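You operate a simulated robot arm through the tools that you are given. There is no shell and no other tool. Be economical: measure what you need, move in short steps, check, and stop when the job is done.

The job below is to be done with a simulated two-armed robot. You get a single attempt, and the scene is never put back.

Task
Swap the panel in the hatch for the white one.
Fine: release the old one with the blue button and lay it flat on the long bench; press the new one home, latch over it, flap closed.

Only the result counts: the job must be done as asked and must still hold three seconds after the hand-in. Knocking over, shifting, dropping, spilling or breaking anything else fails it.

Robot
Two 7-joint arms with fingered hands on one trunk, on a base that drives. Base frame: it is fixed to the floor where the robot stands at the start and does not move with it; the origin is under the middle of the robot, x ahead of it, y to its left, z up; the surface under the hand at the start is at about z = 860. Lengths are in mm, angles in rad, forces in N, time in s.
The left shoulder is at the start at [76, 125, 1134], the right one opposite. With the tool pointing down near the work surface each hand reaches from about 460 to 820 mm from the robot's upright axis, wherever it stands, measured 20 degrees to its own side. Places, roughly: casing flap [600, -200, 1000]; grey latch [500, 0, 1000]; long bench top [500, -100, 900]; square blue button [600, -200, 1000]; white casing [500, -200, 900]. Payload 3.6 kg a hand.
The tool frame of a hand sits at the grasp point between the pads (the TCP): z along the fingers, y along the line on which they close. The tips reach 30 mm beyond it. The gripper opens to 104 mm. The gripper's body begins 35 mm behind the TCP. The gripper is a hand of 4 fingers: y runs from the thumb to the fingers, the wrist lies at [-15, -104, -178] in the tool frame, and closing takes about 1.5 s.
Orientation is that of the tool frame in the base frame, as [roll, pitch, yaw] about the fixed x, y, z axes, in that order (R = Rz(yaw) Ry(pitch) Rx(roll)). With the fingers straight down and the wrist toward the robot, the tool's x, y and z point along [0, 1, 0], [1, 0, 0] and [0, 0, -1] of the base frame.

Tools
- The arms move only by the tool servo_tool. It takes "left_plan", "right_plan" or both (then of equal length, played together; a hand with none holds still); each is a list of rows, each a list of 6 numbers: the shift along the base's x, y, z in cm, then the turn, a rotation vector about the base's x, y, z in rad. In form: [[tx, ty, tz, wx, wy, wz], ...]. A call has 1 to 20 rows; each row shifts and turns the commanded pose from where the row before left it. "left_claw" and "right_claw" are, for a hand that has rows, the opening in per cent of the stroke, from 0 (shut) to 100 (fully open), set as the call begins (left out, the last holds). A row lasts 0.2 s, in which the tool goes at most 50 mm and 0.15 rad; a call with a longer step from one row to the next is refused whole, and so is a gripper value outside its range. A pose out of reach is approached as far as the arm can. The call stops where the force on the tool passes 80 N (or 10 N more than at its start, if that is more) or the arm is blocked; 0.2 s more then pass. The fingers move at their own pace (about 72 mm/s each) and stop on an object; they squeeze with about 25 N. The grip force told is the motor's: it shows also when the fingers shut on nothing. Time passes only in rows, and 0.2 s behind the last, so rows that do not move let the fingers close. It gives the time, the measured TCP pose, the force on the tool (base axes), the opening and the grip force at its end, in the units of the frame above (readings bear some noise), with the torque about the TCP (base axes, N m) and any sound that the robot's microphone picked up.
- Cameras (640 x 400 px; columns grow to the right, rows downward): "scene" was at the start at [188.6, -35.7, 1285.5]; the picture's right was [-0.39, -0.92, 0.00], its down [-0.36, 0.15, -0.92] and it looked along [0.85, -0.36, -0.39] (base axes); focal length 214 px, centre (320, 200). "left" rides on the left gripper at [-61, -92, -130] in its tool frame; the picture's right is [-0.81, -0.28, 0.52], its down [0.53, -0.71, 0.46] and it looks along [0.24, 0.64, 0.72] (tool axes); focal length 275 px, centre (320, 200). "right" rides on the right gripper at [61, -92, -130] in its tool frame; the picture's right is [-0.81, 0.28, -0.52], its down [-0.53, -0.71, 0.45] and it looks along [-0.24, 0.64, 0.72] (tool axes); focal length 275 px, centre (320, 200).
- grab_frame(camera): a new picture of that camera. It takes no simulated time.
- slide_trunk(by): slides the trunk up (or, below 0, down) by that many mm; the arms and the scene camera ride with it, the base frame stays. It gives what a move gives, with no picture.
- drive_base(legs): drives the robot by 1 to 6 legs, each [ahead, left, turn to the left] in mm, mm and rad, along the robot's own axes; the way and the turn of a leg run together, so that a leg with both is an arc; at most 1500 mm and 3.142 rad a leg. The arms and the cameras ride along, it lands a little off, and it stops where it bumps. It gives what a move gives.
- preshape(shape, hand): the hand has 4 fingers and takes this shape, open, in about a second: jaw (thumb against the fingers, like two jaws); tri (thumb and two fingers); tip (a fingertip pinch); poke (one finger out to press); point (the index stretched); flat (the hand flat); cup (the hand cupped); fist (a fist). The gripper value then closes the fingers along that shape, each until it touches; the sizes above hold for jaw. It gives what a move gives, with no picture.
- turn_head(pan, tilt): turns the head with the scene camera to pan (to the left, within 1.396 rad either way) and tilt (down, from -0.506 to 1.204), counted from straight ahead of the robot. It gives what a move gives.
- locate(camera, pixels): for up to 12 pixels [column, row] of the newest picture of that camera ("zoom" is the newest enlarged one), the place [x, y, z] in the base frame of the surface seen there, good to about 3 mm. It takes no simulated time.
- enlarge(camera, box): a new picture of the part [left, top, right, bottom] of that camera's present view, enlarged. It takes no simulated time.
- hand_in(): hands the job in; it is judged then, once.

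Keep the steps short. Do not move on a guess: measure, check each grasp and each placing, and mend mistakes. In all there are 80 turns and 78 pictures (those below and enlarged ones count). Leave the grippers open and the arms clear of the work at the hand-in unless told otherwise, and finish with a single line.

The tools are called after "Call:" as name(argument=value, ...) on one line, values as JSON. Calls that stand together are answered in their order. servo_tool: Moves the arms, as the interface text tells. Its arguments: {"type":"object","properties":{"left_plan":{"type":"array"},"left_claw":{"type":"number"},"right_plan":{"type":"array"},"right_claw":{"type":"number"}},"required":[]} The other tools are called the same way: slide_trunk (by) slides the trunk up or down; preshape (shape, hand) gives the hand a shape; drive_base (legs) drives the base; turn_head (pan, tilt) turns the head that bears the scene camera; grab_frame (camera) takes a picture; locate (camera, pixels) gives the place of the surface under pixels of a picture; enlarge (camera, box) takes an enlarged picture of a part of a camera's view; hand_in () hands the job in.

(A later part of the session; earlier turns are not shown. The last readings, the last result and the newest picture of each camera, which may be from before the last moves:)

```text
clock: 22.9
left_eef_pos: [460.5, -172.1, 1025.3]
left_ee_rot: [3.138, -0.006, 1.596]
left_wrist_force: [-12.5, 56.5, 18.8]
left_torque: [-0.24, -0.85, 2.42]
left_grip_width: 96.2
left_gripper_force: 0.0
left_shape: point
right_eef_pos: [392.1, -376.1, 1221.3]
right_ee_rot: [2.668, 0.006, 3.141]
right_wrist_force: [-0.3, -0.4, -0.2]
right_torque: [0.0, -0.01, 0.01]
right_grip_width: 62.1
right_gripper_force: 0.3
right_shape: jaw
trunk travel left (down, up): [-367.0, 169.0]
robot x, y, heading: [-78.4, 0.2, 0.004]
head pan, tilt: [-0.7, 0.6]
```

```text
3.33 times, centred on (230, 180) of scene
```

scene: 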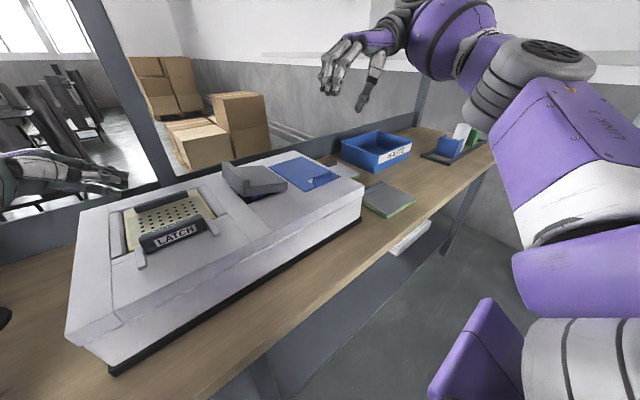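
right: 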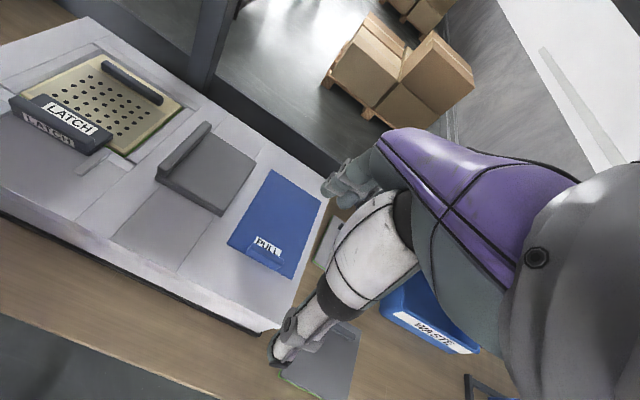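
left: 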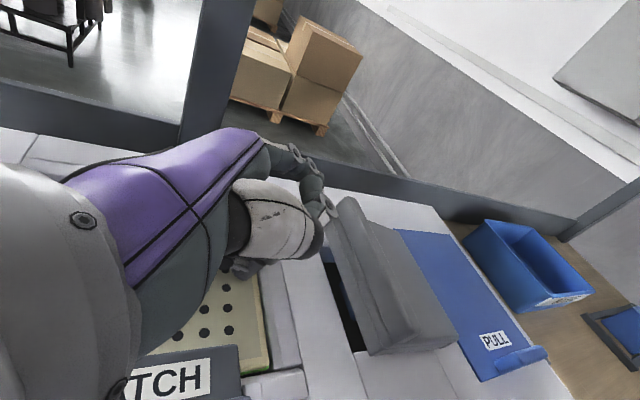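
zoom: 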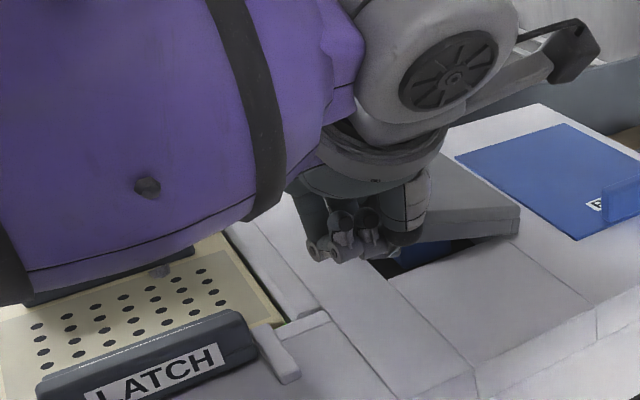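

The finger jammed on the edge face (56 N), so I back off. I will park the left arm, drive forward 70 mm to give the right arm more reach, and lift the flap further by its lip.

Call:
servo_tool(left_plan=[[0, 2, 0, 0, 0, 0], [0, 2, 1, 0, 0, 0], [0, 3, 3, 0, 0, 0], [-1, 4, 3, 0, 0, 0], [-1, 4, 3, 0, 0, 0], [-1, 4, 3, 0, 0, 0], [-1, 3, 3, 0, 0, 0]])

Call:
drive_base(legs=[[75, 0, 0]])

Call:
preshape(hand="left", shape="jaw")

Call:
enlarge(camera="scene", box=[140, 110, 380, 260])

```text
refused: row 4 steps farther than a row can; nothing moved
```

```text
clock: 23.8
left_eef_pos: [494.0, -167.6, 1024.2]
left_ee_rot: [3.141, -0.029, 1.617]
left_wrist_force: [-6.3, 27.7, 7.5]
left_torque: [-0.14, -0.28, 0.74]
left_grip_width: 96.3
left_gripper_force: 0.1
left_shape: point
right_eef_pos: [424.0, -379.6, 1217.3]
right_ee_rot: [2.664, 0.005, -3.141]
right_wrist_force: [-0.4, 0.0, 0.0]
right_torque: [-0.02, 0.0, 0.02]
right_grip_width: 62.6
right_gripper_force: 0.0
right_shape: jaw
trunk travel left (down, up): [-367.0, 169.0]
robot x, y, heading: [-51.5, 4.4, 0.002]
head pan, tilt: [-0.7, 0.6]
stopped in leg 1: the force on the tool passed its limit at 83 N (the readings are from after the stop); the commanded pose is now the measured one
```

```text
clock: 24.7
left_eef_pos: [492.0, -174.8, 1023.6]
left_ee_rot: [3.14, -0.022, 1.607]
left_wrist_force: [7.6, 14.7, 5.1]
left_torque: [-0.11, -0.19, 0.82]
left_grip_width: 103.7
left_gripper_force: 0.2
left_shape: jaw
right_eef_pos: [424.0, -382.9, 1217.5]
right_ee_rot: [2.662, 0.005, 3.14]
right_wrist_force: [0.5, 0.4, 0.8]
right_torque: [0.03, 0.03, -0.01]
right_grip_width: 62.2
right_gripper_force: 0.1
right_shape: jaw
trunk travel left (down, up): [-367.0, 169.0]
robot x, y, heading: [-51.8, 0.9, 0.007]
head pan, tilt: [-0.7, 0.6]
```

```text
2.67 times, centred on (260, 185) of scene
```

zoom: 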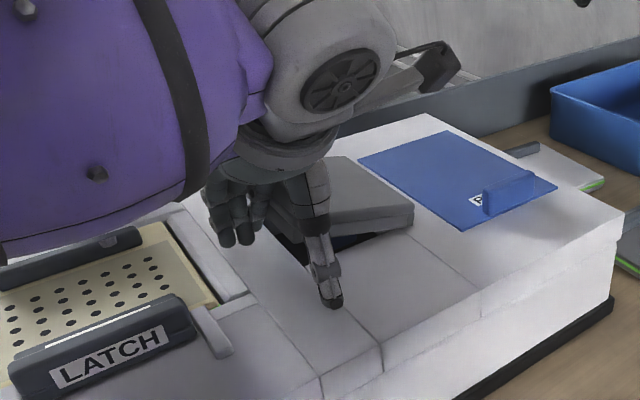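

The row limit refused the retreat and the drive bumped, because I chained these calls when they depended on each other. Nothing looks displaced. I now retract the left hand up and to the left with shorter rows.

Call:
servo_tool(left_plan=[[-0.5, 2, 0.5, 0, 0, 0], [0, 2, 2, 0, 0, 0], [0, 2, 3, 0, 0, 0], [-1, 3, 3, 0, 0, 0], [-1, 3, 3, 0, 0, 0], [-1, 3, 3, 0, 0, 0], [-1, 3, 3, 0, 0, 0]])

Call:
enlarge(camera="scene", box=[140, 110, 380, 260])

```text
clock: 26.3
left_eef_pos: [447.2, 1.5, 1198.5]
left_ee_rot: [3.14, -0.025, 1.604]
left_wrist_force: [0.1, 0.9, 0.1]
left_torque: [-0.01, -0.01, -0.01]
left_grip_width: 104.1
left_gripper_force: 0.0
left_shape: jaw
right_eef_pos: [422.8, -383.9, 1216.7]
right_ee_rot: [2.66, 0.004, 3.141]
right_wrist_force: [-0.7, -0.8, 0.0]
right_torque: [-0.04, -0.01, 0.04]
right_grip_width: 62.3
right_gripper_force: 0.1
right_shape: jaw
trunk travel left (down, up): [-367.0, 169.0]
robot x, y, heading: [-45.8, -0.2, 0.0]
head pan, tilt: [-0.7, 0.6]
```

```text
2.67 times, centred on (260, 185) of scene
```

zoom: 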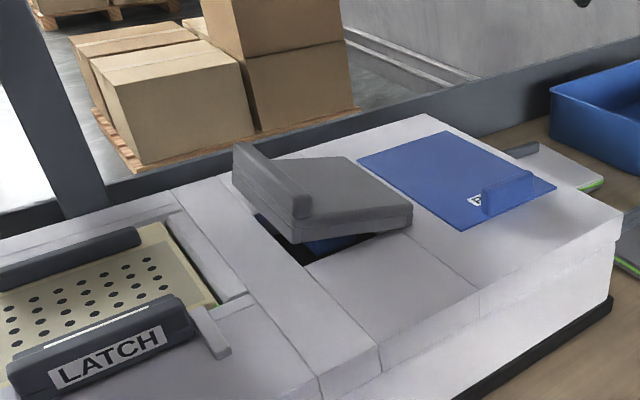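

All is clear and the flap is unchanged. I drive the remaining 45 mm forward, then measure the lip again.

Call:
drive_base(legs=[[45, 0, 0]])

Call:
enlarge(camera="scene", box=[160, 130, 320, 240])

```text
clock: 27.2
left_eef_pos: [490.4, 1.9, 1197.9]
left_ee_rot: [-3.141, -0.025, 1.603]
left_wrist_force: [-0.3, 0.1, -0.6]
left_torque: [-0.01, 0.02, 0.01]
left_grip_width: 103.7
left_gripper_force: 0.0
left_shape: jaw
right_eef_pos: [467.9, -383.5, 1216.0]
right_ee_rot: [2.659, 0.006, 3.141]
right_wrist_force: [0.6, 0.2, -0.2]
right_torque: [0.01, 0.02, 0.04]
right_grip_width: 62.6
right_gripper_force: 0.0
right_shape: jaw
trunk travel left (down, up): [-367.0, 169.0]
robot x, y, heading: [-5.9, -3.3, -0.0]
head pan, tilt: [-0.7, 0.6]
```

```text
3.64 times, centred on (240, 185) of scene
```

zoom: 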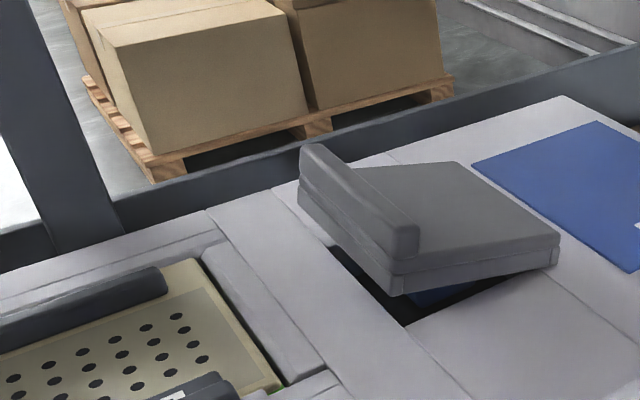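

Call:
locate(camera="zoom", pixels=[[360, 190], [370, 200], [400, 235], [312, 148], [408, 285], [405, 255], [450, 210], [555, 235]])

Call:
servo_tool(right_plan=[[2, 4, -1, -0.1, 0, 0], [2, 4, -1, -0.1, 0, 0], [1.5, 4, -1, 0, 0, 0], [0.5, 4, -2, 0, 0, 0]])

```text
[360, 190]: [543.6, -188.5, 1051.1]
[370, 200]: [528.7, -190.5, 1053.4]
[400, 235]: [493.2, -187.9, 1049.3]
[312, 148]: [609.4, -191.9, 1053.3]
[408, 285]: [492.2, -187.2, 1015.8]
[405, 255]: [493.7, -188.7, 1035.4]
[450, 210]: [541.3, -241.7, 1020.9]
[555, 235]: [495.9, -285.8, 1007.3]
```

```text
clock: 28.2
left_eef_pos: [490.5, 0.5, 1196.7]
left_ee_rot: [3.14, -0.024, 1.604]
left_wrist_force: [0.2, -0.9, -0.2]
left_torque: [-0.01, 0.03, 0.01]
left_grip_width: 103.9
left_gripper_force: 0.0
left_shape: jaw
right_eef_pos: [529.2, -223.7, 1166.7]
right_ee_rot: [2.86, 0.004, 3.138]
right_wrist_force: [0.9, 0.4, 0.3]
right_torque: [0.02, -0.01, 0.01]
right_grip_width: 62.2
right_gripper_force: 0.0
right_shape: jaw
trunk travel left (down, up): [-367.0, 169.0]
robot x, y, heading: [-4.2, 4.3, 0.0]
head pan, tilt: [-0.7, 0.6]
```

The lip top is at about y -193, z 1052. I go down along the flap's normal to about (538, -198, 1067) and close.

Call:
servo_tool(right_plan=[[0.4, 0.6, -2.2, 0, 0, 0], [0.4, 0.6, -2.2, 0, 0, 0], [0, 0.6, -2.2, 0, 0, 0], [0, 0.5, -2, 0, 0, 0], [0, 0.3, -1.4, 0, 0, 0]])

Call:
servo_tool(right_plan=[[0, 0, 0, 0, 0, 0], [0, 0, 0, 0, 0, 0], [0, 0, 0, 0, 0, 0], [0, 0, 0, 0, 0, 0], [0, 0, 0, 0, 0, 0], [0, 0, 0, 0, 0, 0], [0, 0, 0, 0, 0, 0]], right_claw=0)

Call:
enlarge(camera="scene", box=[160, 110, 320, 240])

```text
clock: 29.4
left_eef_pos: [488.9, 0.9, 1196.9]
left_ee_rot: [3.141, -0.023, 1.605]
left_wrist_force: [-0.3, -0.8, 0.3]
left_torque: [0.01, -0.02, -0.02]
left_grip_width: 103.7
left_gripper_force: 0.0
left_shape: jaw
right_eef_pos: [534.4, -198.1, 1066.0]
right_ee_rot: [2.861, 0.004, 3.14]
right_wrist_force: [0.8, 0.1, 0.0]
right_torque: [-0.01, -0.03, 0.0]
right_grip_width: 62.3
right_gripper_force: 0.0
right_shape: jaw
trunk travel left (down, up): [-367.0, 169.0]
robot x, y, heading: [-3.7, -0.9, 0.002]
head pan, tilt: [-0.7, 0.6]
```

```text
clock: 31.0
left_eef_pos: [490.0, 1.2, 1197.0]
left_ee_rot: [3.139, -0.025, 1.604]
left_wrist_force: [0.1, -0.1, -0.2]
left_torque: [-0.03, -0.04, -0.02]
left_grip_width: 103.9
left_gripper_force: 0.0
left_shape: jaw
right_eef_pos: [533.9, -197.9, 1067.0]
right_ee_rot: [2.86, 0.004, 3.141]
right_wrist_force: [-0.6, -0.6, -0.7]
right_torque: [-0.01, -0.02, 0.07]
right_grip_width: 11.1
right_gripper_force: 25.2
right_shape: jaw
trunk travel left (down, up): [-367.0, 169.0]
robot x, y, heading: [-6.9, 6.4, 0.001]
head pan, tilt: [-0.7, 0.6]
```

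```text
3.08 times, centred on (240, 175) of scene
```

zoom: 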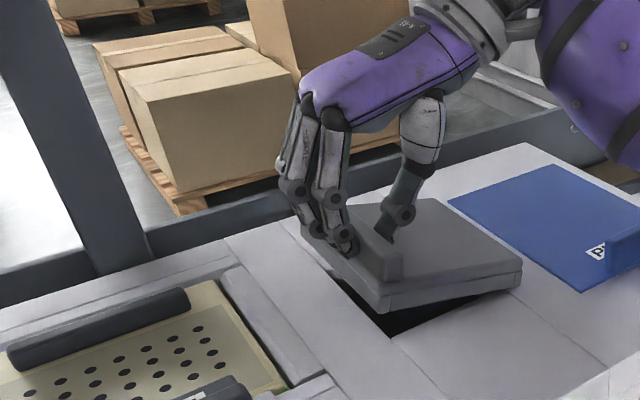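

The grip is good (11 mm, 25 N). I swing it on in an arc about the hinge, six rows first.

Call:
servo_tool(right_plan=[[0, -0.86, 0.99, 0.12, 0, 0], [0, -0.98, 0.88, 0.12, 0, 0], [0, -1.07, 0.76, 0.12, 0, 0], [0, -1.16, 0.63, 0.12, 0, 0], [0, -1.23, 0.48, 0.12, 0, 0], [0, -1.27, 0.33, 0.12, 0, 0]])

Call:
enlarge(camera="scene", box=[160, 80, 360, 240])

```text
clock: 32.4
left_eef_pos: [488.0, 0.6, 1197.9]
left_ee_rot: [3.138, -0.024, 1.604]
left_wrist_force: [0.9, -0.6, 0.4]
left_torque: [-0.01, 0.03, -0.01]
left_grip_width: 103.8
left_gripper_force: 0.0
left_shape: jaw
right_eef_pos: [534.2, -265.8, 1110.5]
right_ee_rot: [2.14, 0.011, 3.136]
right_wrist_force: [1.9, -6.8, -15.7]
right_torque: [-0.48, -0.07, 0.02]
right_grip_width: 10.8
right_gripper_force: 24.7
right_shape: jaw
trunk travel left (down, up): [-367.0, 169.0]
robot x, y, heading: [-5.5, 0.1, -0.0]
head pan, tilt: [-0.7, 0.6]
```

```text
2.50 times, centred on (260, 160) of scene
```

zoom: 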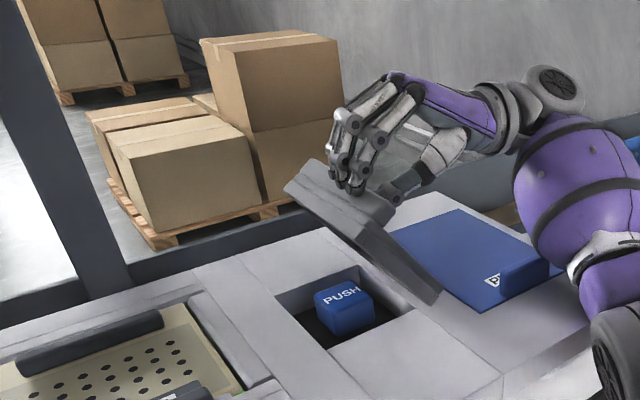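

The arc works well. I continue three more rows.

Call:
servo_tool(right_plan=[[0, -1.31, 0.18, 0.12, 0, 0], [0, -1.32, 0.02, 0.12, 0, 0], [0, -1.3, -0.14, 0.12, 0, 0]])

Call:
enlarge(camera="scene", box=[160, 80, 360, 240])

```text
clock: 33.4
left_eef_pos: [484.7, -1.1, 1196.2]
left_ee_rot: [3.139, -0.023, 1.602]
left_wrist_force: [0.3, -0.2, -0.5]
left_torque: [-0.05, 0.01, -0.01]
left_grip_width: 103.8
left_gripper_force: 0.0
left_shape: jaw
right_eef_pos: [521.4, -320.9, 1150.0]
right_ee_rot: [1.805, 0.095, 3.095]
right_wrist_force: [0.2, -0.2, -0.9]
right_torque: [0.01, 0.03, -0.03]
right_grip_width: 9.1
right_gripper_force: 24.7
right_shape: jaw
trunk travel left (down, up): [-367.0, 169.0]
robot x, y, heading: [-7.9, -1.1, -0.006]
head pan, tilt: [-0.7, 0.6]
stopped in row 3 (right hand): the arm was blocked; the commanded pose is now the measured one
```

```text
2.50 times, centred on (260, 160) of scene
```

zoom: 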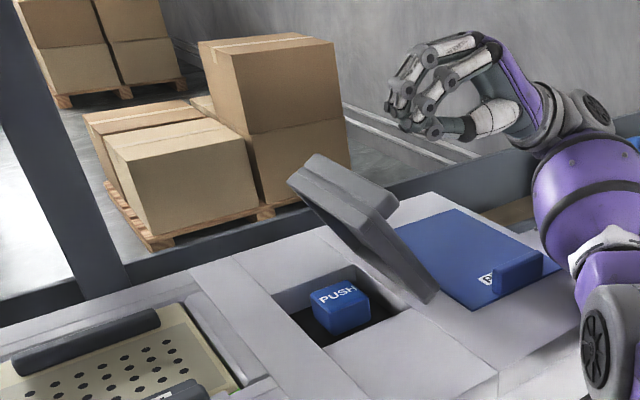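

The lip slipped out of the grip at about 60°, and the flap stays there by itself. I move the right hand away, up, right and back, and check that nothing was touched.

Call:
servo_tool(right_plan=[[0, -1, 3, 0, 0, 0], [-1, -2, 3, 0, 0, 0], [-2, -3, 3, 0, 0, 0], [-3, -3, 2, 0, 0, 0], [-3, -3, 0, 0, 0, 0], [-3, -2, 0, 0, 0, 0]], right_claw=60)

Call:
grab_frame(camera="scene")

Call:
locate(camera="scene", pixels=[[268, 197], [272, 206], [262, 200], [276, 201], [255, 147], [253, 158], [330, 196], [312, 174]])

```text
clock: 34.8
left_eef_pos: [488.7, -2.9, 1198.4]
left_ee_rot: [3.139, -0.025, 1.601]
left_wrist_force: [-1.4, -0.8, 0.4]
left_torque: [0.01, 0.01, 0.0]
left_grip_width: 103.7
left_gripper_force: 0.0
left_shape: jaw
right_eef_pos: [412.4, -457.5, 1254.3]
right_ee_rot: [1.797, 0.081, 3.107]
right_wrist_force: [-0.5, -0.1, 0.3]
right_torque: [0.0, 0.0, 0.03]
right_grip_width: 62.2
right_gripper_force: 0.0
right_shape: jaw
trunk travel left (down, up): [-367.0, 169.0]
robot x, y, heading: [-0.4, 1.6, 0.004]
head pan, tilt: [-0.7, 0.6]
```

```text
38 pictures are left
```

scene: 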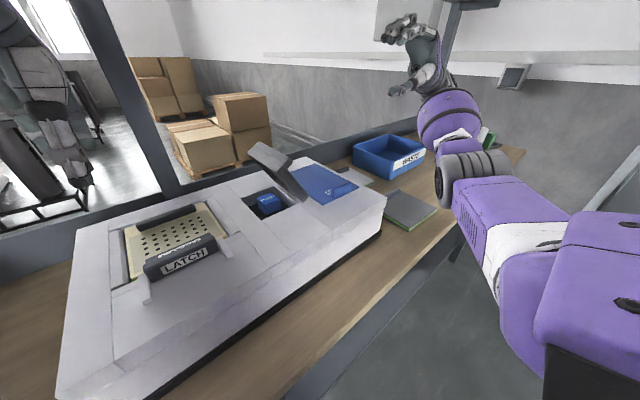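

```text
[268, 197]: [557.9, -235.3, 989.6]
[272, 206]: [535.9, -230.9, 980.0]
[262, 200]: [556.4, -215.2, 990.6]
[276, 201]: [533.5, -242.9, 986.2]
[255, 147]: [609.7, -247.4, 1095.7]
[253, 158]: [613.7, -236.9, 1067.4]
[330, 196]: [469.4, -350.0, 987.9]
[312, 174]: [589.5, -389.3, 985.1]
```

All is fine. The button top is at (548, -229, 990), and the flap edge is at y ≈ -237, z 1067–1096. I bring the left hand, closed and vertical, to the left of the flap.

Call:
servo_tool(left_plan=[[1.2, -3, -2, 0, 0, 0], [1.2, -3, -2, 0, 0, 0], [1.2, -3, -2.5, 0, 0, 0], [1.2, -3, -2.8, 0, 0, 0], [1.1, -2.5, -2.8, 0, 0, 0], [0, 0, 0, 0, 0, 0]], left_claw=0)

Call:
servo_tool(left_plan=[[0, -2, 0, 0, 0, 0], [0, -2, 0, 0, 0, 0], [0, -2, 0, 0, 0, 0], [0, -2, 0.3, 0, 0, 0], [0, -2, 0.3, 0, 0, 0]])

Call:
enlarge(camera="scene", box=[160, 80, 360, 240])

```text
clock: 36.2
left_eef_pos: [547.9, -146.4, 1076.4]
left_ee_rot: [3.14, -0.023, 1.6]
left_wrist_force: [0.8, 0.1, 0.9]
left_torque: [0.02, 0.04, 0.0]
left_grip_width: 0.0
left_gripper_force: 24.9
left_shape: jaw
right_eef_pos: [412.9, -456.2, 1254.1]
right_ee_rot: [1.797, 0.081, 3.104]
right_wrist_force: [-0.2, -0.4, 0.5]
right_torque: [0.03, 0.0, 0.02]
right_grip_width: 62.1
right_gripper_force: 0.1
right_shape: jaw
trunk travel left (down, up): [-367.0, 169.0]
robot x, y, heading: [-9.3, 0.2, -0.0]
head pan, tilt: [-0.7, 0.6]
```

```text
clock: 37.4
left_eef_pos: [550.2, -226.8, 1081.3]
left_ee_rot: [3.14, -0.026, 1.601]
left_wrist_force: [1.1, 0.7, 1.9]
left_torque: [-0.01, -0.03, 0.05]
left_grip_width: 0.2
left_gripper_force: 24.9
left_shape: jaw
left hand out of reach, approached as far as the arm can: row 5
right_eef_pos: [412.0, -455.6, 1252.1]
right_ee_rot: [1.798, 0.081, 3.105]
right_wrist_force: [0.3, -0.1, 0.0]
right_torque: [0.01, 0.01, 0.01]
right_grip_width: 62.1
right_gripper_force: 0.1
right_shape: jaw
trunk travel left (down, up): [-367.0, 169.0]
robot x, y, heading: [-5.4, 1.2, 0.002]
head pan, tilt: [-0.7, 0.6]
```

```text
2.50 times, centred on (260, 160) of scene
```

zoom: 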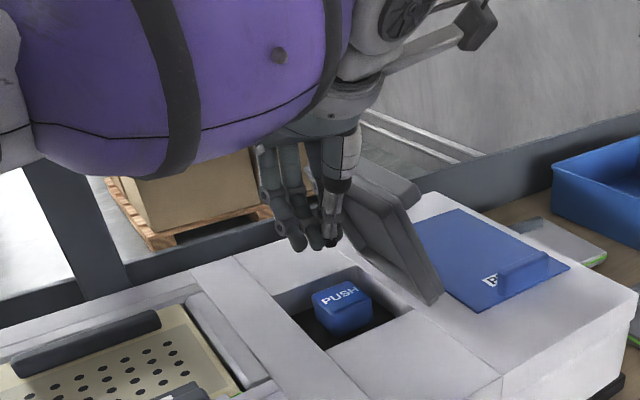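

The flap now stands at about 70° and the button is free. Next is the latch. I raise the left hand, go over the latch lip (478, -43), open to about 50 mm, and take a look from above.

Call:
servo_tool(left_plan=[[0, 2, 2, 0, 0, 0], [-0.5, 4, 1, 0, 0, 0], [-1.5, 4, 0, 0, 0, 0], [-1.8, 4, 0, 0, 0, 0], [-1.8, 4, -1, 0, 0, -0.03], [-1.6, 0.4, -2, 0, 0, 0]], left_claw=50)

Call:
turn_head(pan=-0.35, tilt=0.75)

Call:
grab_frame(camera="scene")

```text
clock: 38.8
left_eef_pos: [481.0, -44.8, 1078.0]
left_ee_rot: [3.14, -0.026, 1.57]
left_wrist_force: [0.1, 0.0, -0.4]
left_torque: [0.02, 0.01, 0.01]
left_grip_width: 51.6
left_gripper_force: 0.1
left_shape: jaw
right_eef_pos: [412.3, -458.0, 1253.7]
right_ee_rot: [1.795, 0.08, 3.104]
right_wrist_force: [0.7, 0.1, 0.2]
right_torque: [-0.05, 0.02, -0.01]
right_grip_width: 62.4
right_gripper_force: 0.1
right_shape: jaw
trunk travel left (down, up): [-367.0, 169.0]
robot x, y, heading: [-3.2, -0.2, -0.003]
head pan, tilt: [-0.7, 0.6]
```

```text
clock: 39.7
left_eef_pos: [480.2, -43.6, 1078.6]
left_ee_rot: [3.14, -0.024, 1.571]
left_wrist_force: [-0.2, -0.3, 0.0]
left_torque: [-0.01, -0.01, 0.02]
left_grip_width: 52.1
left_gripper_force: 0.1
left_shape: jaw
right_eef_pos: [412.5, -457.3, 1252.7]
right_ee_rot: [1.798, 0.081, 3.104]
right_wrist_force: [0.1, -0.2, -0.9]
right_torque: [0.0, 0.0, 0.0]
right_grip_width: 62.1
right_gripper_force: 0.0
right_shape: jaw
trunk travel left (down, up): [-367.0, 169.0]
robot x, y, heading: [-8.9, 0.7, -0.005]
head pan, tilt: [-0.351, 0.75]
```

```text
36 pictures are left
```

scene: 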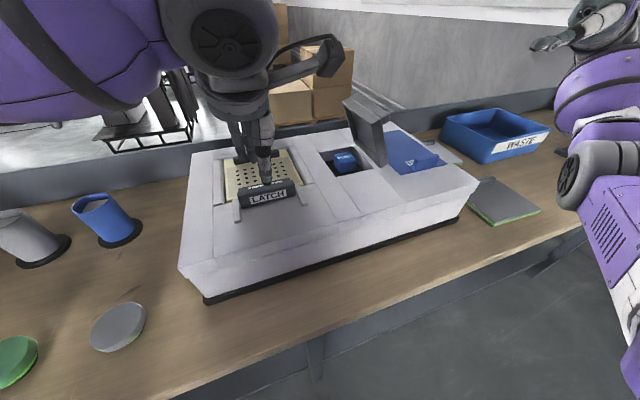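

The hand is above the latch lip. I lower 46 mm to z 1032 and close on the lip.

Call:
servo_tool(left_plan=[[0, 0, -1.5, 0, 0, 0], [0, 0, -1.5, 0, 0, 0], [0, 0, -1.5, 0, 0, 0]])

Call:
servo_tool(left_plan=[[0, 0, 0, 0, 0, 0], [0, 0, 0, 0, 0, 0], [0, 0, 0, 0, 0, 0], [0, 0, 0, 0, 0, 0], [0, 0, 0, 0, 0, 0], [0, 0, 0, 0, 0, 0]], left_claw=0)

Call:
enlarge(camera="scene", box=[190, 120, 330, 230])

```text
clock: 40.5
left_eef_pos: [478.2, -44.1, 1036.8]
left_ee_rot: [3.14, -0.026, 1.57]
left_wrist_force: [0.2, -0.5, -0.5]
left_torque: [0.0, 0.02, 0.03]
left_grip_width: 51.8
left_gripper_force: 0.0
left_shape: jaw
right_eef_pos: [412.7, -456.6, 1253.1]
right_ee_rot: [1.799, 0.082, 3.105]
right_wrist_force: [-0.2, 0.0, -0.1]
right_torque: [0.01, 0.01, 0.0]
right_grip_width: 62.1
right_gripper_force: 0.1
right_shape: jaw
trunk travel left (down, up): [-367.0, 169.0]
robot x, y, heading: [-5.0, -2.5, -0.001]
head pan, tilt: [-0.351, 0.75]
```

```text
clock: 41.9
left_eef_pos: [478.4, -42.9, 1036.4]
left_ee_rot: [3.14, -0.025, 1.57]
left_wrist_force: [-1.2, 0.2, -3.0]
left_torque: [-0.01, 0.01, -0.04]
left_grip_width: 11.2
left_gripper_force: 25.3
left_shape: jaw
right_eef_pos: [412.9, -456.2, 1253.9]
right_ee_rot: [1.799, 0.081, 3.104]
right_wrist_force: [0.0, -0.6, -1.1]
right_torque: [-0.02, 0.0, 0.0]
right_grip_width: 62.0
right_gripper_force: 0.0
right_shape: jaw
trunk travel left (down, up): [-367.0, 169.0]
robot x, y, heading: [-3.3, 0.9, -0.003]
head pan, tilt: [-0.351, 0.75]
```

```text
3.64 times, centred on (260, 175) of scene
```

zoom: 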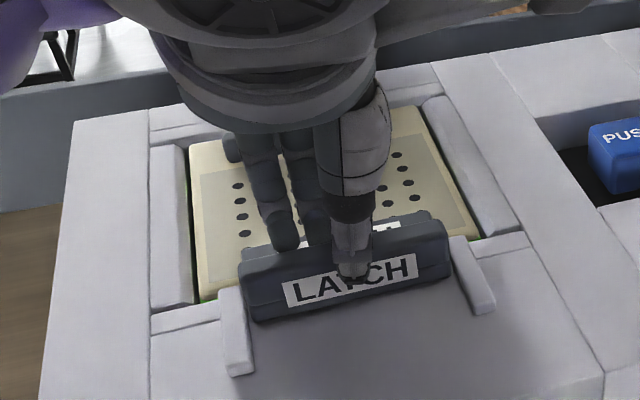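

The lip is gripped (11 mm). I pull the latch toward the robot, 1 cm a row.

Call:
servo_tool(left_plan=[[-1, 0, 0, 0, 0, 0], [-1, 0, 0, 0, 0, 0], [-1, 0, 0, 0, 0, 0], [-1, 0, 0, 0, 0, 0]])

Call:
enlarge(camera="scene", box=[190, 120, 330, 230])

```text
clock: 42.9
left_eef_pos: [444.4, -43.5, 1039.7]
left_ee_rot: [3.127, -0.022, 1.578]
left_wrist_force: [38.2, -0.5, 14.4]
left_torque: [0.0, -1.18, -0.18]
left_grip_width: 14.3
left_gripper_force: 25.1
left_shape: jaw
right_eef_pos: [417.9, -458.2, 1252.6]
right_ee_rot: [1.796, 0.078, 3.102]
right_wrist_force: [0.3, 1.1, 0.2]
right_torque: [-0.01, -0.02, 0.0]
right_grip_width: 62.1
right_gripper_force: 0.1
right_shape: jaw
trunk travel left (down, up): [-367.0, 169.0]
robot x, y, heading: [-6.3, -1.3, -0.007]
head pan, tilt: [-0.351, 0.75]
```

```text
3.64 times, centred on (260, 175) of scene
```

zoom: 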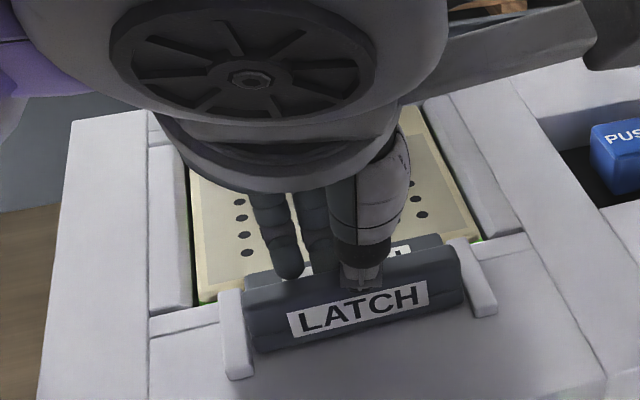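

The latch moved toward me, and there's now 38 N of resistance. I release and lift to see whether it is clear of the panel.

Call:
servo_tool(left_plan=[[0.3, 0, 0, 0, 0, 0], [0, 0, 0, 0, 0, 0], [0, 0, 2, 0, 0, 0], [0, 0, 4, 0, 0, 0], [0, 3, 3, 0, 0, 0], [0, 4, 2, 0, 0, 0], [0, 4, 2, 0, 0, 0]], left_claw=50)

Call:
enlarge(camera="scene", box=[190, 120, 350, 230])

Call:
locate(camera="zoom", pixels=[[300, 205], [300, 225], [300, 235], [300, 240], [300, 250], [300, 262], [300, 290], [240, 300], [215, 345], [430, 280]])

```text
clock: 44.5
left_eef_pos: [438.8, 68.3, 1167.0]
left_ee_rot: [3.141, -0.025, 1.568]
left_wrist_force: [-0.1, 0.5, -0.5]
left_torque: [0.01, 0.05, 0.0]
left_grip_width: 52.1
left_gripper_force: 0.1
left_shape: jaw
right_eef_pos: [413.1, -456.0, 1254.8]
right_ee_rot: [1.798, 0.082, 3.105]
right_wrist_force: [-0.8, 0.4, 0.9]
right_torque: [-0.01, 0.03, 0.01]
right_grip_width: 62.4
right_gripper_force: 0.1
right_shape: jaw
trunk travel left (down, up): [-367.0, 169.0]
robot x, y, heading: [-7.7, -4.0, -0.006]
head pan, tilt: [-0.351, 0.75]
```

```text
3.64 times, centred on (270, 175) of scene
```

zoom: 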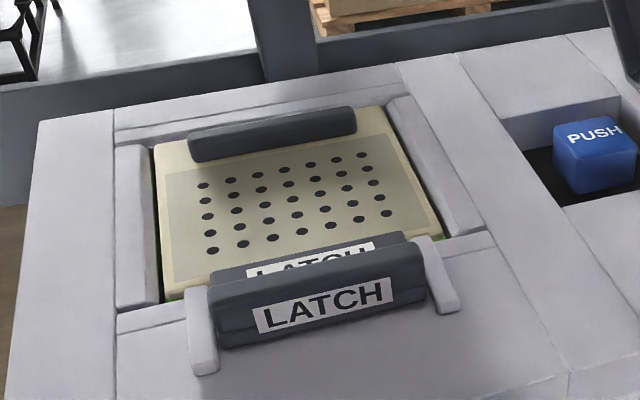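

```text
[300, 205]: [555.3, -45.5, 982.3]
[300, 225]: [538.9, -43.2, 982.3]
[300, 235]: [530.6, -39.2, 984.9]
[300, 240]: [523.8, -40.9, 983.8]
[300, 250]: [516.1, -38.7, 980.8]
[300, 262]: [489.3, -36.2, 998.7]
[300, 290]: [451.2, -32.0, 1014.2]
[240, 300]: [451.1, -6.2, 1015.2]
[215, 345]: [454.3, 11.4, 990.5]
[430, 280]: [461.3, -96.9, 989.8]
```

The latch is drawn back about 25 mm to x 451, and its front is at about x 493, clear of the panel edge at x 508. Now the left hand, closed, goes over the button at (548, -224).

Call:
servo_tool(left_plan=[[2, -3, 0, 0, 0, 0], [2, -4, 0, 0, 0, 0], [2, -4, 0, 0, 0, 0], [2, -4, -1, 0, 0, 0], [2, -4, -2, 0, 0, 0], [1, -4, -2, 0, 0, 0], [0, -4, -2, 0, 0, 0], [0, -2.2, -1.5, 0, 0, 0]], left_claw=0)

Call:
enlarge(camera="scene", box=[260, 80, 440, 200])

```text
clock: 46.3
left_eef_pos: [551.0, -228.6, 1081.9]
left_ee_rot: [3.139, -0.024, 1.57]
left_wrist_force: [-0.7, -0.2, 0.7]
left_torque: [-0.02, -0.05, -0.02]
left_grip_width: 0.1
left_gripper_force: 25.5
left_shape: jaw
right_eef_pos: [413.0, -456.9, 1254.0]
right_ee_rot: [1.799, 0.082, 3.104]
right_wrist_force: [-1.1, -0.1, -0.7]
right_torque: [-0.01, -0.01, 0.0]
right_grip_width: 62.1
right_gripper_force: 0.0
right_shape: jaw
trunk travel left (down, up): [-367.0, 169.0]
robot x, y, heading: [-3.5, -3.2, 0.004]
head pan, tilt: [-0.351, 0.75]
```

```text
3.33 times, centred on (350, 140) of scene
```

zoom: 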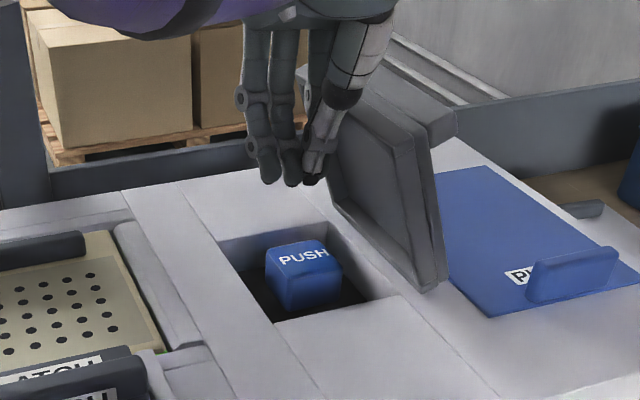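

The fingertips are above the button. I press down slowly.

Call:
servo_tool(left_plan=[[0, 0, -2, 0, 0, 0], [0, 0, -2, 0, 0, 0], [0, 0, -1.2, 0, 0, 0], [0, 0, -0.7, 0, 0, 0], [0, 0, -0.6, 0, 0, 0], [0, 0, -0.6, 0, 0, 0], [0, 0, -0.6, 0, 0, 0]])

Call:
enlarge(camera="scene", box=[190, 90, 390, 230])

```text
clock: 47.9
left_eef_pos: [551.3, -226.1, 1016.3]
left_ee_rot: [3.119, -0.015, 1.573]
left_wrist_force: [4.7, -6.8, 65.7]
left_torque: [-0.47, -0.23, 0.01]
left_grip_width: 0.1
left_gripper_force: 25.8
left_shape: jaw
right_eef_pos: [407.8, -455.7, 1257.9]
right_ee_rot: [1.797, 0.085, 3.105]
right_wrist_force: [-0.1, -0.2, 0.9]
right_torque: [0.0, 0.02, -0.03]
right_grip_width: 62.1
right_gripper_force: 0.0
right_shape: jaw
trunk travel left (down, up): [-367.0, 169.0]
robot x, y, heading: [-4.9, 1.5, -0.003]
head pan, tilt: [-0.351, 0.75]
heard: click
```

```text
2.86 times, centred on (290, 160) of scene
```

zoom: 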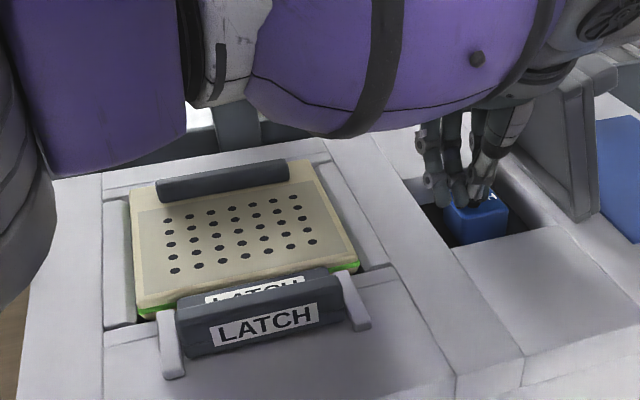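

A click was heard and the panel popped up, with its green edge showing. I lift the left hand off the button, then look at the panel and the free bench areas.

Call:
servo_tool(left_plan=[[0, 0, 2, 0, 0, 0], [0, 1, 3, 0, 0, 0], [0, 3, 3, 0, 0, 0], [0, 4, 2, 0, 0, 0], [0, 4, 1, 0, 0, 0], [1.5, 3, 0, 0, 0, 0], [2, 2, 0, 0, 0, 0], [2, 1, 0, 0, 0, 0]], left_claw=50)

Call:
grab_frame(camera="scene")

Call:
locate(camera="scene", pixels=[[105, 240], [140, 230], [150, 300], [200, 300], [180, 380], [300, 340], [330, 270], [180, 200], [540, 215], [560, 190], [470, 210], [500, 225]])

Call:
enlarge(camera="scene", box=[190, 120, 350, 230])

Call:
locate(camera="zoom", pixels=[[195, 135], [350, 110], [200, 155], [350, 130], [275, 125], [160, 148], [440, 230], [165, 290], [300, 200], [300, 260], [300, 300], [590, 150]])

```text
clock: 49.7
left_eef_pos: [605.3, -45.2, 1112.1]
left_ee_rot: [3.14, -0.022, 1.572]
left_wrist_force: [0.0, 0.4, -0.9]
left_torque: [0.02, -0.01, 0.02]
left_grip_width: 51.9
left_gripper_force: 0.0
left_shape: jaw
right_eef_pos: [413.3, -456.8, 1253.8]
right_ee_rot: [1.798, 0.081, 3.103]
right_wrist_force: [0.3, 0.0, 0.0]
right_torque: [-0.03, 0.01, 0.01]
right_grip_width: 62.2
right_gripper_force: 0.0
right_shape: jaw
trunk travel left (down, up): [-367.0, 169.0]
robot x, y, heading: [-4.2, 0.7, 0.002]
head pan, tilt: [-0.351, 0.75]
```

```text
30 pictures are left
```

scene: 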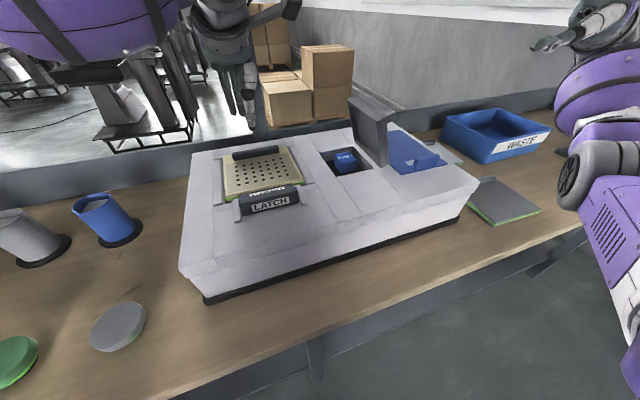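

```text
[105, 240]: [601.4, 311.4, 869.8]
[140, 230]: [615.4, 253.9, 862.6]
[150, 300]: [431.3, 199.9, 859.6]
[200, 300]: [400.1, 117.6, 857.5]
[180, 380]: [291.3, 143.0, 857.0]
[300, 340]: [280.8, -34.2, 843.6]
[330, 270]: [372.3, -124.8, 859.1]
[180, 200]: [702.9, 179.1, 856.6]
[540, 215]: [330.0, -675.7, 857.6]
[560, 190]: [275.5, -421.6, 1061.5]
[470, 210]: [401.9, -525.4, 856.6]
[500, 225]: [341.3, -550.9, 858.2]
```

```text
3.64 times, centred on (270, 175) of scene
```

zoom: 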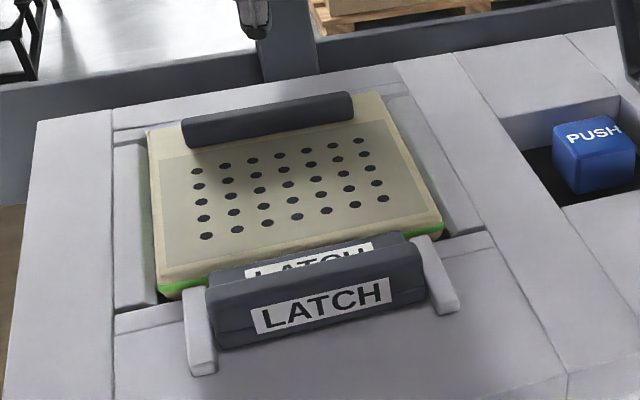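

```text
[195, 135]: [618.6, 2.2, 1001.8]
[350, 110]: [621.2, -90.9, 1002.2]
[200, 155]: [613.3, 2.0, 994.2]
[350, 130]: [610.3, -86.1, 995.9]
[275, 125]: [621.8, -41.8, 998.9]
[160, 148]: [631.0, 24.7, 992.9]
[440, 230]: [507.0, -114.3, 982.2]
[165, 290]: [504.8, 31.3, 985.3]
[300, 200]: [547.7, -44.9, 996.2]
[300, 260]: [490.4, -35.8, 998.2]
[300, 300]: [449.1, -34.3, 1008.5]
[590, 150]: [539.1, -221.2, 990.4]
```

The panel popped up about 12 mm. Its handle is at x ~624, y 8…-92, with the panel surface at z 994. I check the free spot left of the casing while lowering the open hand over the handle.

Call:
locate(camera="scene", pixels=[[206, 303], [184, 230], [190, 160], [147, 308], [130, 303], [118, 350], [143, 226], [130, 244], [105, 248], [200, 270], [72, 240], [40, 350]])

Call:
servo_tool(left_plan=[[0.6, 0.1, -2, 0, 0, 0], [0.6, 0.1, -2, 0, 0, 0], [0.6, 0, -2, 0, 0, 0], [0, 0, -1.5, 0, 0, 0], [0, 0, -1, 0, 0, 0]])

Call:
enlarge(camera="scene", box=[190, 100, 330, 220])

```text
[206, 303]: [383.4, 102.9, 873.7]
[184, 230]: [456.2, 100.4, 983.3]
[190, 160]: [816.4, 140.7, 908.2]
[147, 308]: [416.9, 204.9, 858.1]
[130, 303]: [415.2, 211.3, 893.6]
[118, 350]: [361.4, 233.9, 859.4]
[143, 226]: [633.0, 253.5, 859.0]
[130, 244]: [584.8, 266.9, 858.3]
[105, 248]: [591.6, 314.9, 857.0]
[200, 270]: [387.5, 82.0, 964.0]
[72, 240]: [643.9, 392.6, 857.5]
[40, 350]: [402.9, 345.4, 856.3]
```

```text
clock: 50.9
left_eef_pos: [623.0, -43.9, 1030.3]
left_ee_rot: [3.14, -0.025, 1.571]
left_wrist_force: [-0.6, -0.2, 0.4]
left_torque: [0.0, 0.02, 0.02]
left_grip_width: 51.7
left_gripper_force: 0.0
left_shape: jaw
right_eef_pos: [412.2, -457.6, 1254.8]
right_ee_rot: [1.798, 0.081, 3.104]
right_wrist_force: [0.9, 0.5, -0.2]
right_torque: [-0.01, 0.02, 0.01]
right_grip_width: 62.1
right_gripper_force: 0.1
right_shape: jaw
trunk travel left (down, up): [-367.0, 169.0]
robot x, y, heading: [-5.2, -2.3, -0.004]
head pan, tilt: [-0.351, 0.75]
```

```text
3.33 times, centred on (260, 160) of scene
```

zoom: 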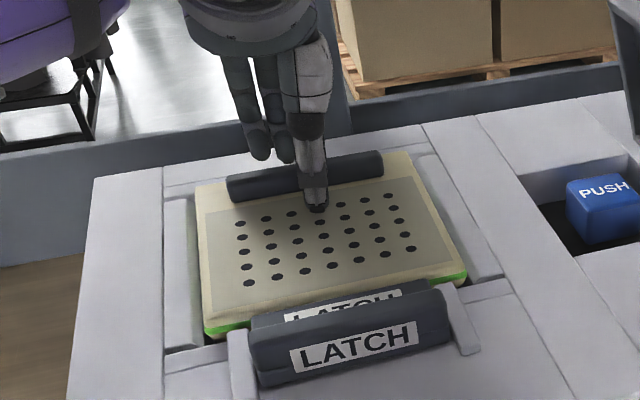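

The fingers straddle the handle. I close on it.

Call:
servo_tool(left_plan=[[0, 0, -0.3, 0, 0, 0], [0, 0, 0, 0, 0, 0], [0, 0, 0, 0, 0, 0], [0, 0, 0, 0, 0, 0], [0, 0, 0, 0, 0, 0], [0, 0, 0, 0, 0, 0], [0, 0, 0, 0, 0, 0]], left_claw=0)

Call:
servo_tool(left_plan=[[0, 0, 0.5, 0, 0, 0], [0, 0, 1, 0, 0, 0], [0, 0, 1.5, 0, 0, 0], [0, 0, 1.5, 0, 0, 0]])

Call:
enlarge(camera="scene", box=[190, 100, 330, 220])

```text
clock: 52.5
left_eef_pos: [624.0, -43.8, 1026.7]
left_ee_rot: [3.14, -0.024, 1.571]
left_wrist_force: [1.5, -0.6, -0.3]
left_torque: [-0.01, -0.02, -0.09]
left_grip_width: 9.7
left_gripper_force: 25.4
left_shape: jaw
right_eef_pos: [412.9, -456.4, 1253.8]
right_ee_rot: [1.797, 0.081, 3.105]
right_wrist_force: [0.6, -0.3, 0.3]
right_torque: [0.0, 0.02, 0.01]
right_grip_width: 62.4
right_gripper_force: 0.1
right_shape: jaw
trunk travel left (down, up): [-367.0, 169.0]
robot x, y, heading: [-7.7, -1.1, -0.001]
head pan, tilt: [-0.351, 0.75]
```

```text
clock: 53.5
left_eef_pos: [623.3, -45.7, 1070.9]
left_ee_rot: [3.141, -0.023, 1.571]
left_wrist_force: [0.0, 0.8, -1.5]
left_torque: [0.0, -0.05, 0.02]
left_grip_width: 9.5
left_gripper_force: 25.0
left_shape: jaw
right_eef_pos: [413.2, -457.3, 1253.8]
right_ee_rot: [1.798, 0.082, 3.101]
right_wrist_force: [0.2, -0.2, -0.6]
right_torque: [-0.02, 0.0, -0.03]
right_grip_width: 62.2
right_gripper_force: 0.1
right_shape: jaw
trunk travel left (down, up): [-367.0, 169.0]
robot x, y, heading: [-3.3, -0.4, -0.002]
head pan, tilt: [-0.351, 0.75]
```

```text
3.33 times, centred on (260, 160) of scene
```

zoom: 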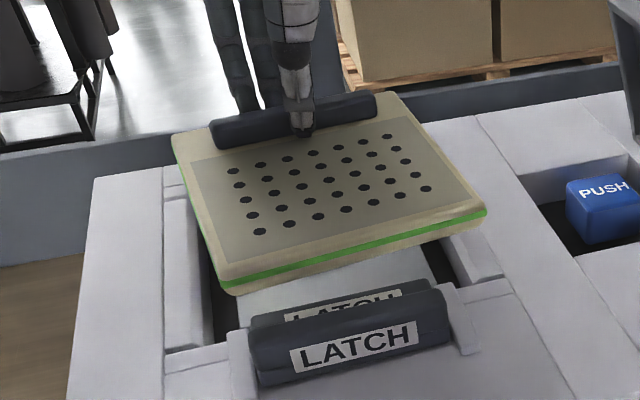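

The panel is free of the hatch and held level. I carry it left to the clear bench area (centre about (503, 186)), staying high first.

Call:
servo_tool(left_plan=[[0, 0, 3, 0, 0, 0], [-1.5, 4.5, 0, 0, 0, 0], [-1.5, 4.5, 0, 0, 0, 0], [-1.5, 4.5, 0, 0, 0, 0], [-1.5, 4.5, 0, 0, 0, 0], [-1.7, 4.9, 0, 0, 0, 0], [0, 0, -3, 0, 0, 0], [0, 0, -3, 0, 0, 0]])

Call:
turn_head(pan=0.1, tilt=0.75)

Call:
grab_frame(camera="scene")

```text
refused: row 6 steps farther than a row can; nothing moved
```

```text
clock: 54.4
left_eef_pos: [623.4, -44.3, 1069.9]
left_ee_rot: [3.139, -0.024, 1.571]
left_wrist_force: [-0.1, 0.5, -1.4]
left_torque: [-0.02, -0.05, 0.01]
left_grip_width: 9.8
left_gripper_force: 25.0
left_shape: jaw
right_eef_pos: [412.7, -456.2, 1254.3]
right_ee_rot: [1.798, 0.081, 3.105]
right_wrist_force: [0.5, -1.1, -0.3]
right_torque: [-0.03, -0.02, 0.02]
right_grip_width: 62.5
right_gripper_force: 0.1
right_shape: jaw
trunk travel left (down, up): [-367.0, 169.0]
robot x, y, heading: [-6.1, 0.9, -0.004]
head pan, tilt: [0.099, 0.75]
```

```text
26 pictures are left
```

scene: 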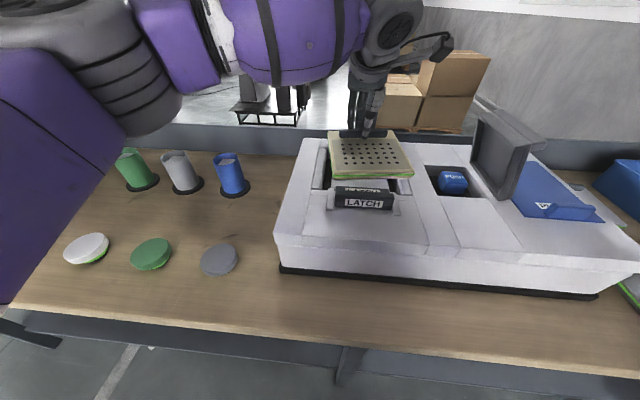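

One row was too long. I repeat the carry with shorter rows.

Call:
servo_tool(left_plan=[[0, 0, 3, 0, 0, 0], [-1.3, 3.9, 0, 0, 0, 0], [-1.3, 3.9, 0, 0, 0, 0], [-1.3, 3.9, 0, 0, 0, 0], [-1.3, 3.9, 0, 0, 0, 0], [-1.3, 3.9, 0, 0, 0, 0], [-1.3, 3.6, 0, 0, 0, 0], [0, 0, -3, 0, 0, 0], [0, 0, -3, 0, 0, 0], [0, 0, -3, 0, 0, 0]])

Call:
grab_frame(camera="scene")

```text
clock: 56.6
left_eef_pos: [542.7, 187.4, 1012.4]
left_ee_rot: [3.138, -0.025, 1.572]
left_wrist_force: [0.7, 0.9, 0.9]
left_torque: [-0.16, 0.05, -0.03]
left_grip_width: 9.8
left_gripper_force: 25.2
left_shape: jaw
right_eef_pos: [412.6, -457.3, 1252.8]
right_ee_rot: [1.799, 0.081, 3.104]
right_wrist_force: [-1.0, -0.1, -0.1]
right_torque: [-0.02, 0.04, 0.0]
right_grip_width: 62.2
right_gripper_force: 0.1
right_shape: jaw
trunk travel left (down, up): [-367.0, 169.0]
robot x, y, heading: [-4.7, -3.5, -0.001]
head pan, tilt: [0.099, 0.75]
```

```text
25 pictures are left
```

scene: 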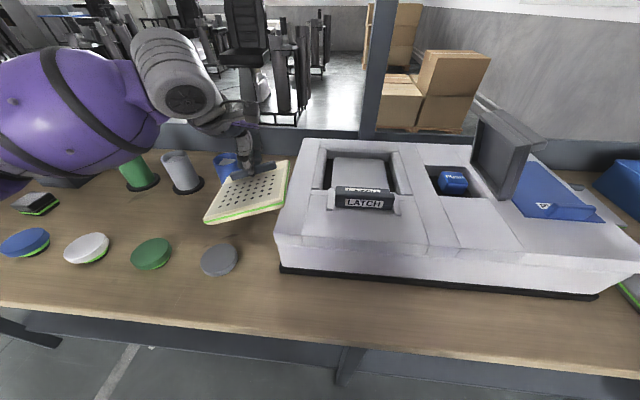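

The panel looks tilted, so I measure its corners and the casing edge.

Call:
locate(camera="scene", pixels=[[288, 163], [284, 203], [206, 218], [226, 182], [250, 195], [304, 142], [276, 232], [240, 173], [270, 163], [235, 270], [220, 255], [260, 260]])

Call:
enlarge(camera="scene", box=[180, 110, 320, 290])

```text
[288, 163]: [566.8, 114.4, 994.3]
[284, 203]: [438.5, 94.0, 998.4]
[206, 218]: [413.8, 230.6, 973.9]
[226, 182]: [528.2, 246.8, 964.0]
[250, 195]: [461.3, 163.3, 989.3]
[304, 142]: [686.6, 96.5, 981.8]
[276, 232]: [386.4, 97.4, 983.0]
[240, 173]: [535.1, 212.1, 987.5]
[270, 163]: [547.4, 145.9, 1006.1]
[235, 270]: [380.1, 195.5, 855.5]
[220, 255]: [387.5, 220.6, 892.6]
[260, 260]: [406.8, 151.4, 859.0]
```

```text
2.22 times, centred on (250, 200) of scene
```

zoom: 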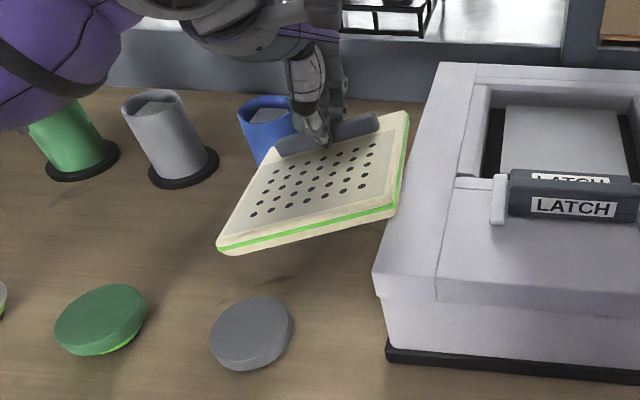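

The right edge caught the casing rim on the way down and turned the panel in the grip (yaw +0.15, tilt 0.17). I raise it clear and turn the hand to level the panel again.

Call:
servo_tool(left_plan=[[0, 0, 2, 0, 0, 0], [0, 0, 2.5, 0, 0, 0], [0, 0.5, 1, 0.085, 0, -0.08], [0, 0.5, 0, 0.085, 0, -0.08]])

Call:
enlarge(camera="scene", box=[160, 110, 320, 230])

Call:
locate(camera="zoom", pixels=[[520, 160], [480, 260], [230, 300], [300, 170], [380, 220], [300, 250], [440, 180], [420, 240]])

```text
clock: 57.6
left_eef_pos: [547.1, 196.2, 1067.7]
left_ee_rot: [-3.128, -0.196, 1.408]
left_wrist_force: [0.5, 0.1, -1.9]
left_torque: [0.02, -0.07, -0.01]
left_grip_width: 9.6
left_gripper_force: 24.5
left_shape: jaw
right_eef_pos: [412.5, -457.2, 1254.0]
right_ee_rot: [1.799, 0.082, 3.104]
right_wrist_force: [0.1, 0.5, -0.4]
right_torque: [-0.03, 0.04, 0.0]
right_grip_width: 62.1
right_gripper_force: 0.0
right_shape: jaw
trunk travel left (down, up): [-367.0, 169.0]
robot x, y, heading: [-8.9, 1.9, -0.003]
head pan, tilt: [0.099, 0.75]
```

```text
3.33 times, centred on (240, 170) of scene
```

zoom: 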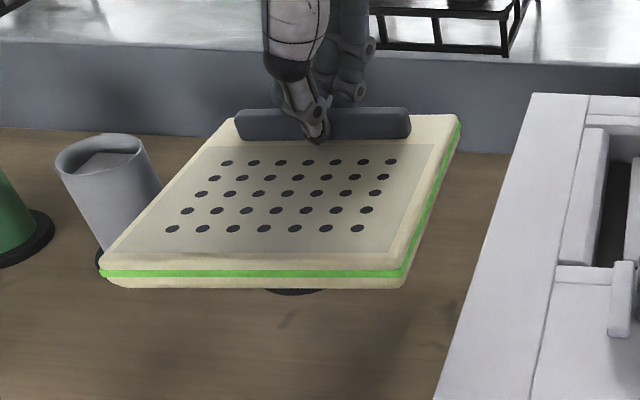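

```text
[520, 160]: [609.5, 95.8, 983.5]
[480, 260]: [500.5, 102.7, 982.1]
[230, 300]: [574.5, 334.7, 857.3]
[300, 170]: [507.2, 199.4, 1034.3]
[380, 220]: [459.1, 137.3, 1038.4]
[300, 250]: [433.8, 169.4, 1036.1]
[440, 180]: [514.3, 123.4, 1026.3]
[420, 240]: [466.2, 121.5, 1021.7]
```

It is nearly level now. I measure the four top corners to place it exactly.

Call:
locate(camera="zoom", pixels=[[112, 263], [395, 262], [452, 120], [232, 122], [250, 262], [180, 190], [425, 190], [105, 284], [395, 284]])

```text
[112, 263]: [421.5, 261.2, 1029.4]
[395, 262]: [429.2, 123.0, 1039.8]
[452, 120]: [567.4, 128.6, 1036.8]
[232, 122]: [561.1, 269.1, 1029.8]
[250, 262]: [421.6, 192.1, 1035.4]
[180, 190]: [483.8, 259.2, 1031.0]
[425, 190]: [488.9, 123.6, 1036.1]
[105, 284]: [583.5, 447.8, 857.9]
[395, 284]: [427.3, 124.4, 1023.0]
```

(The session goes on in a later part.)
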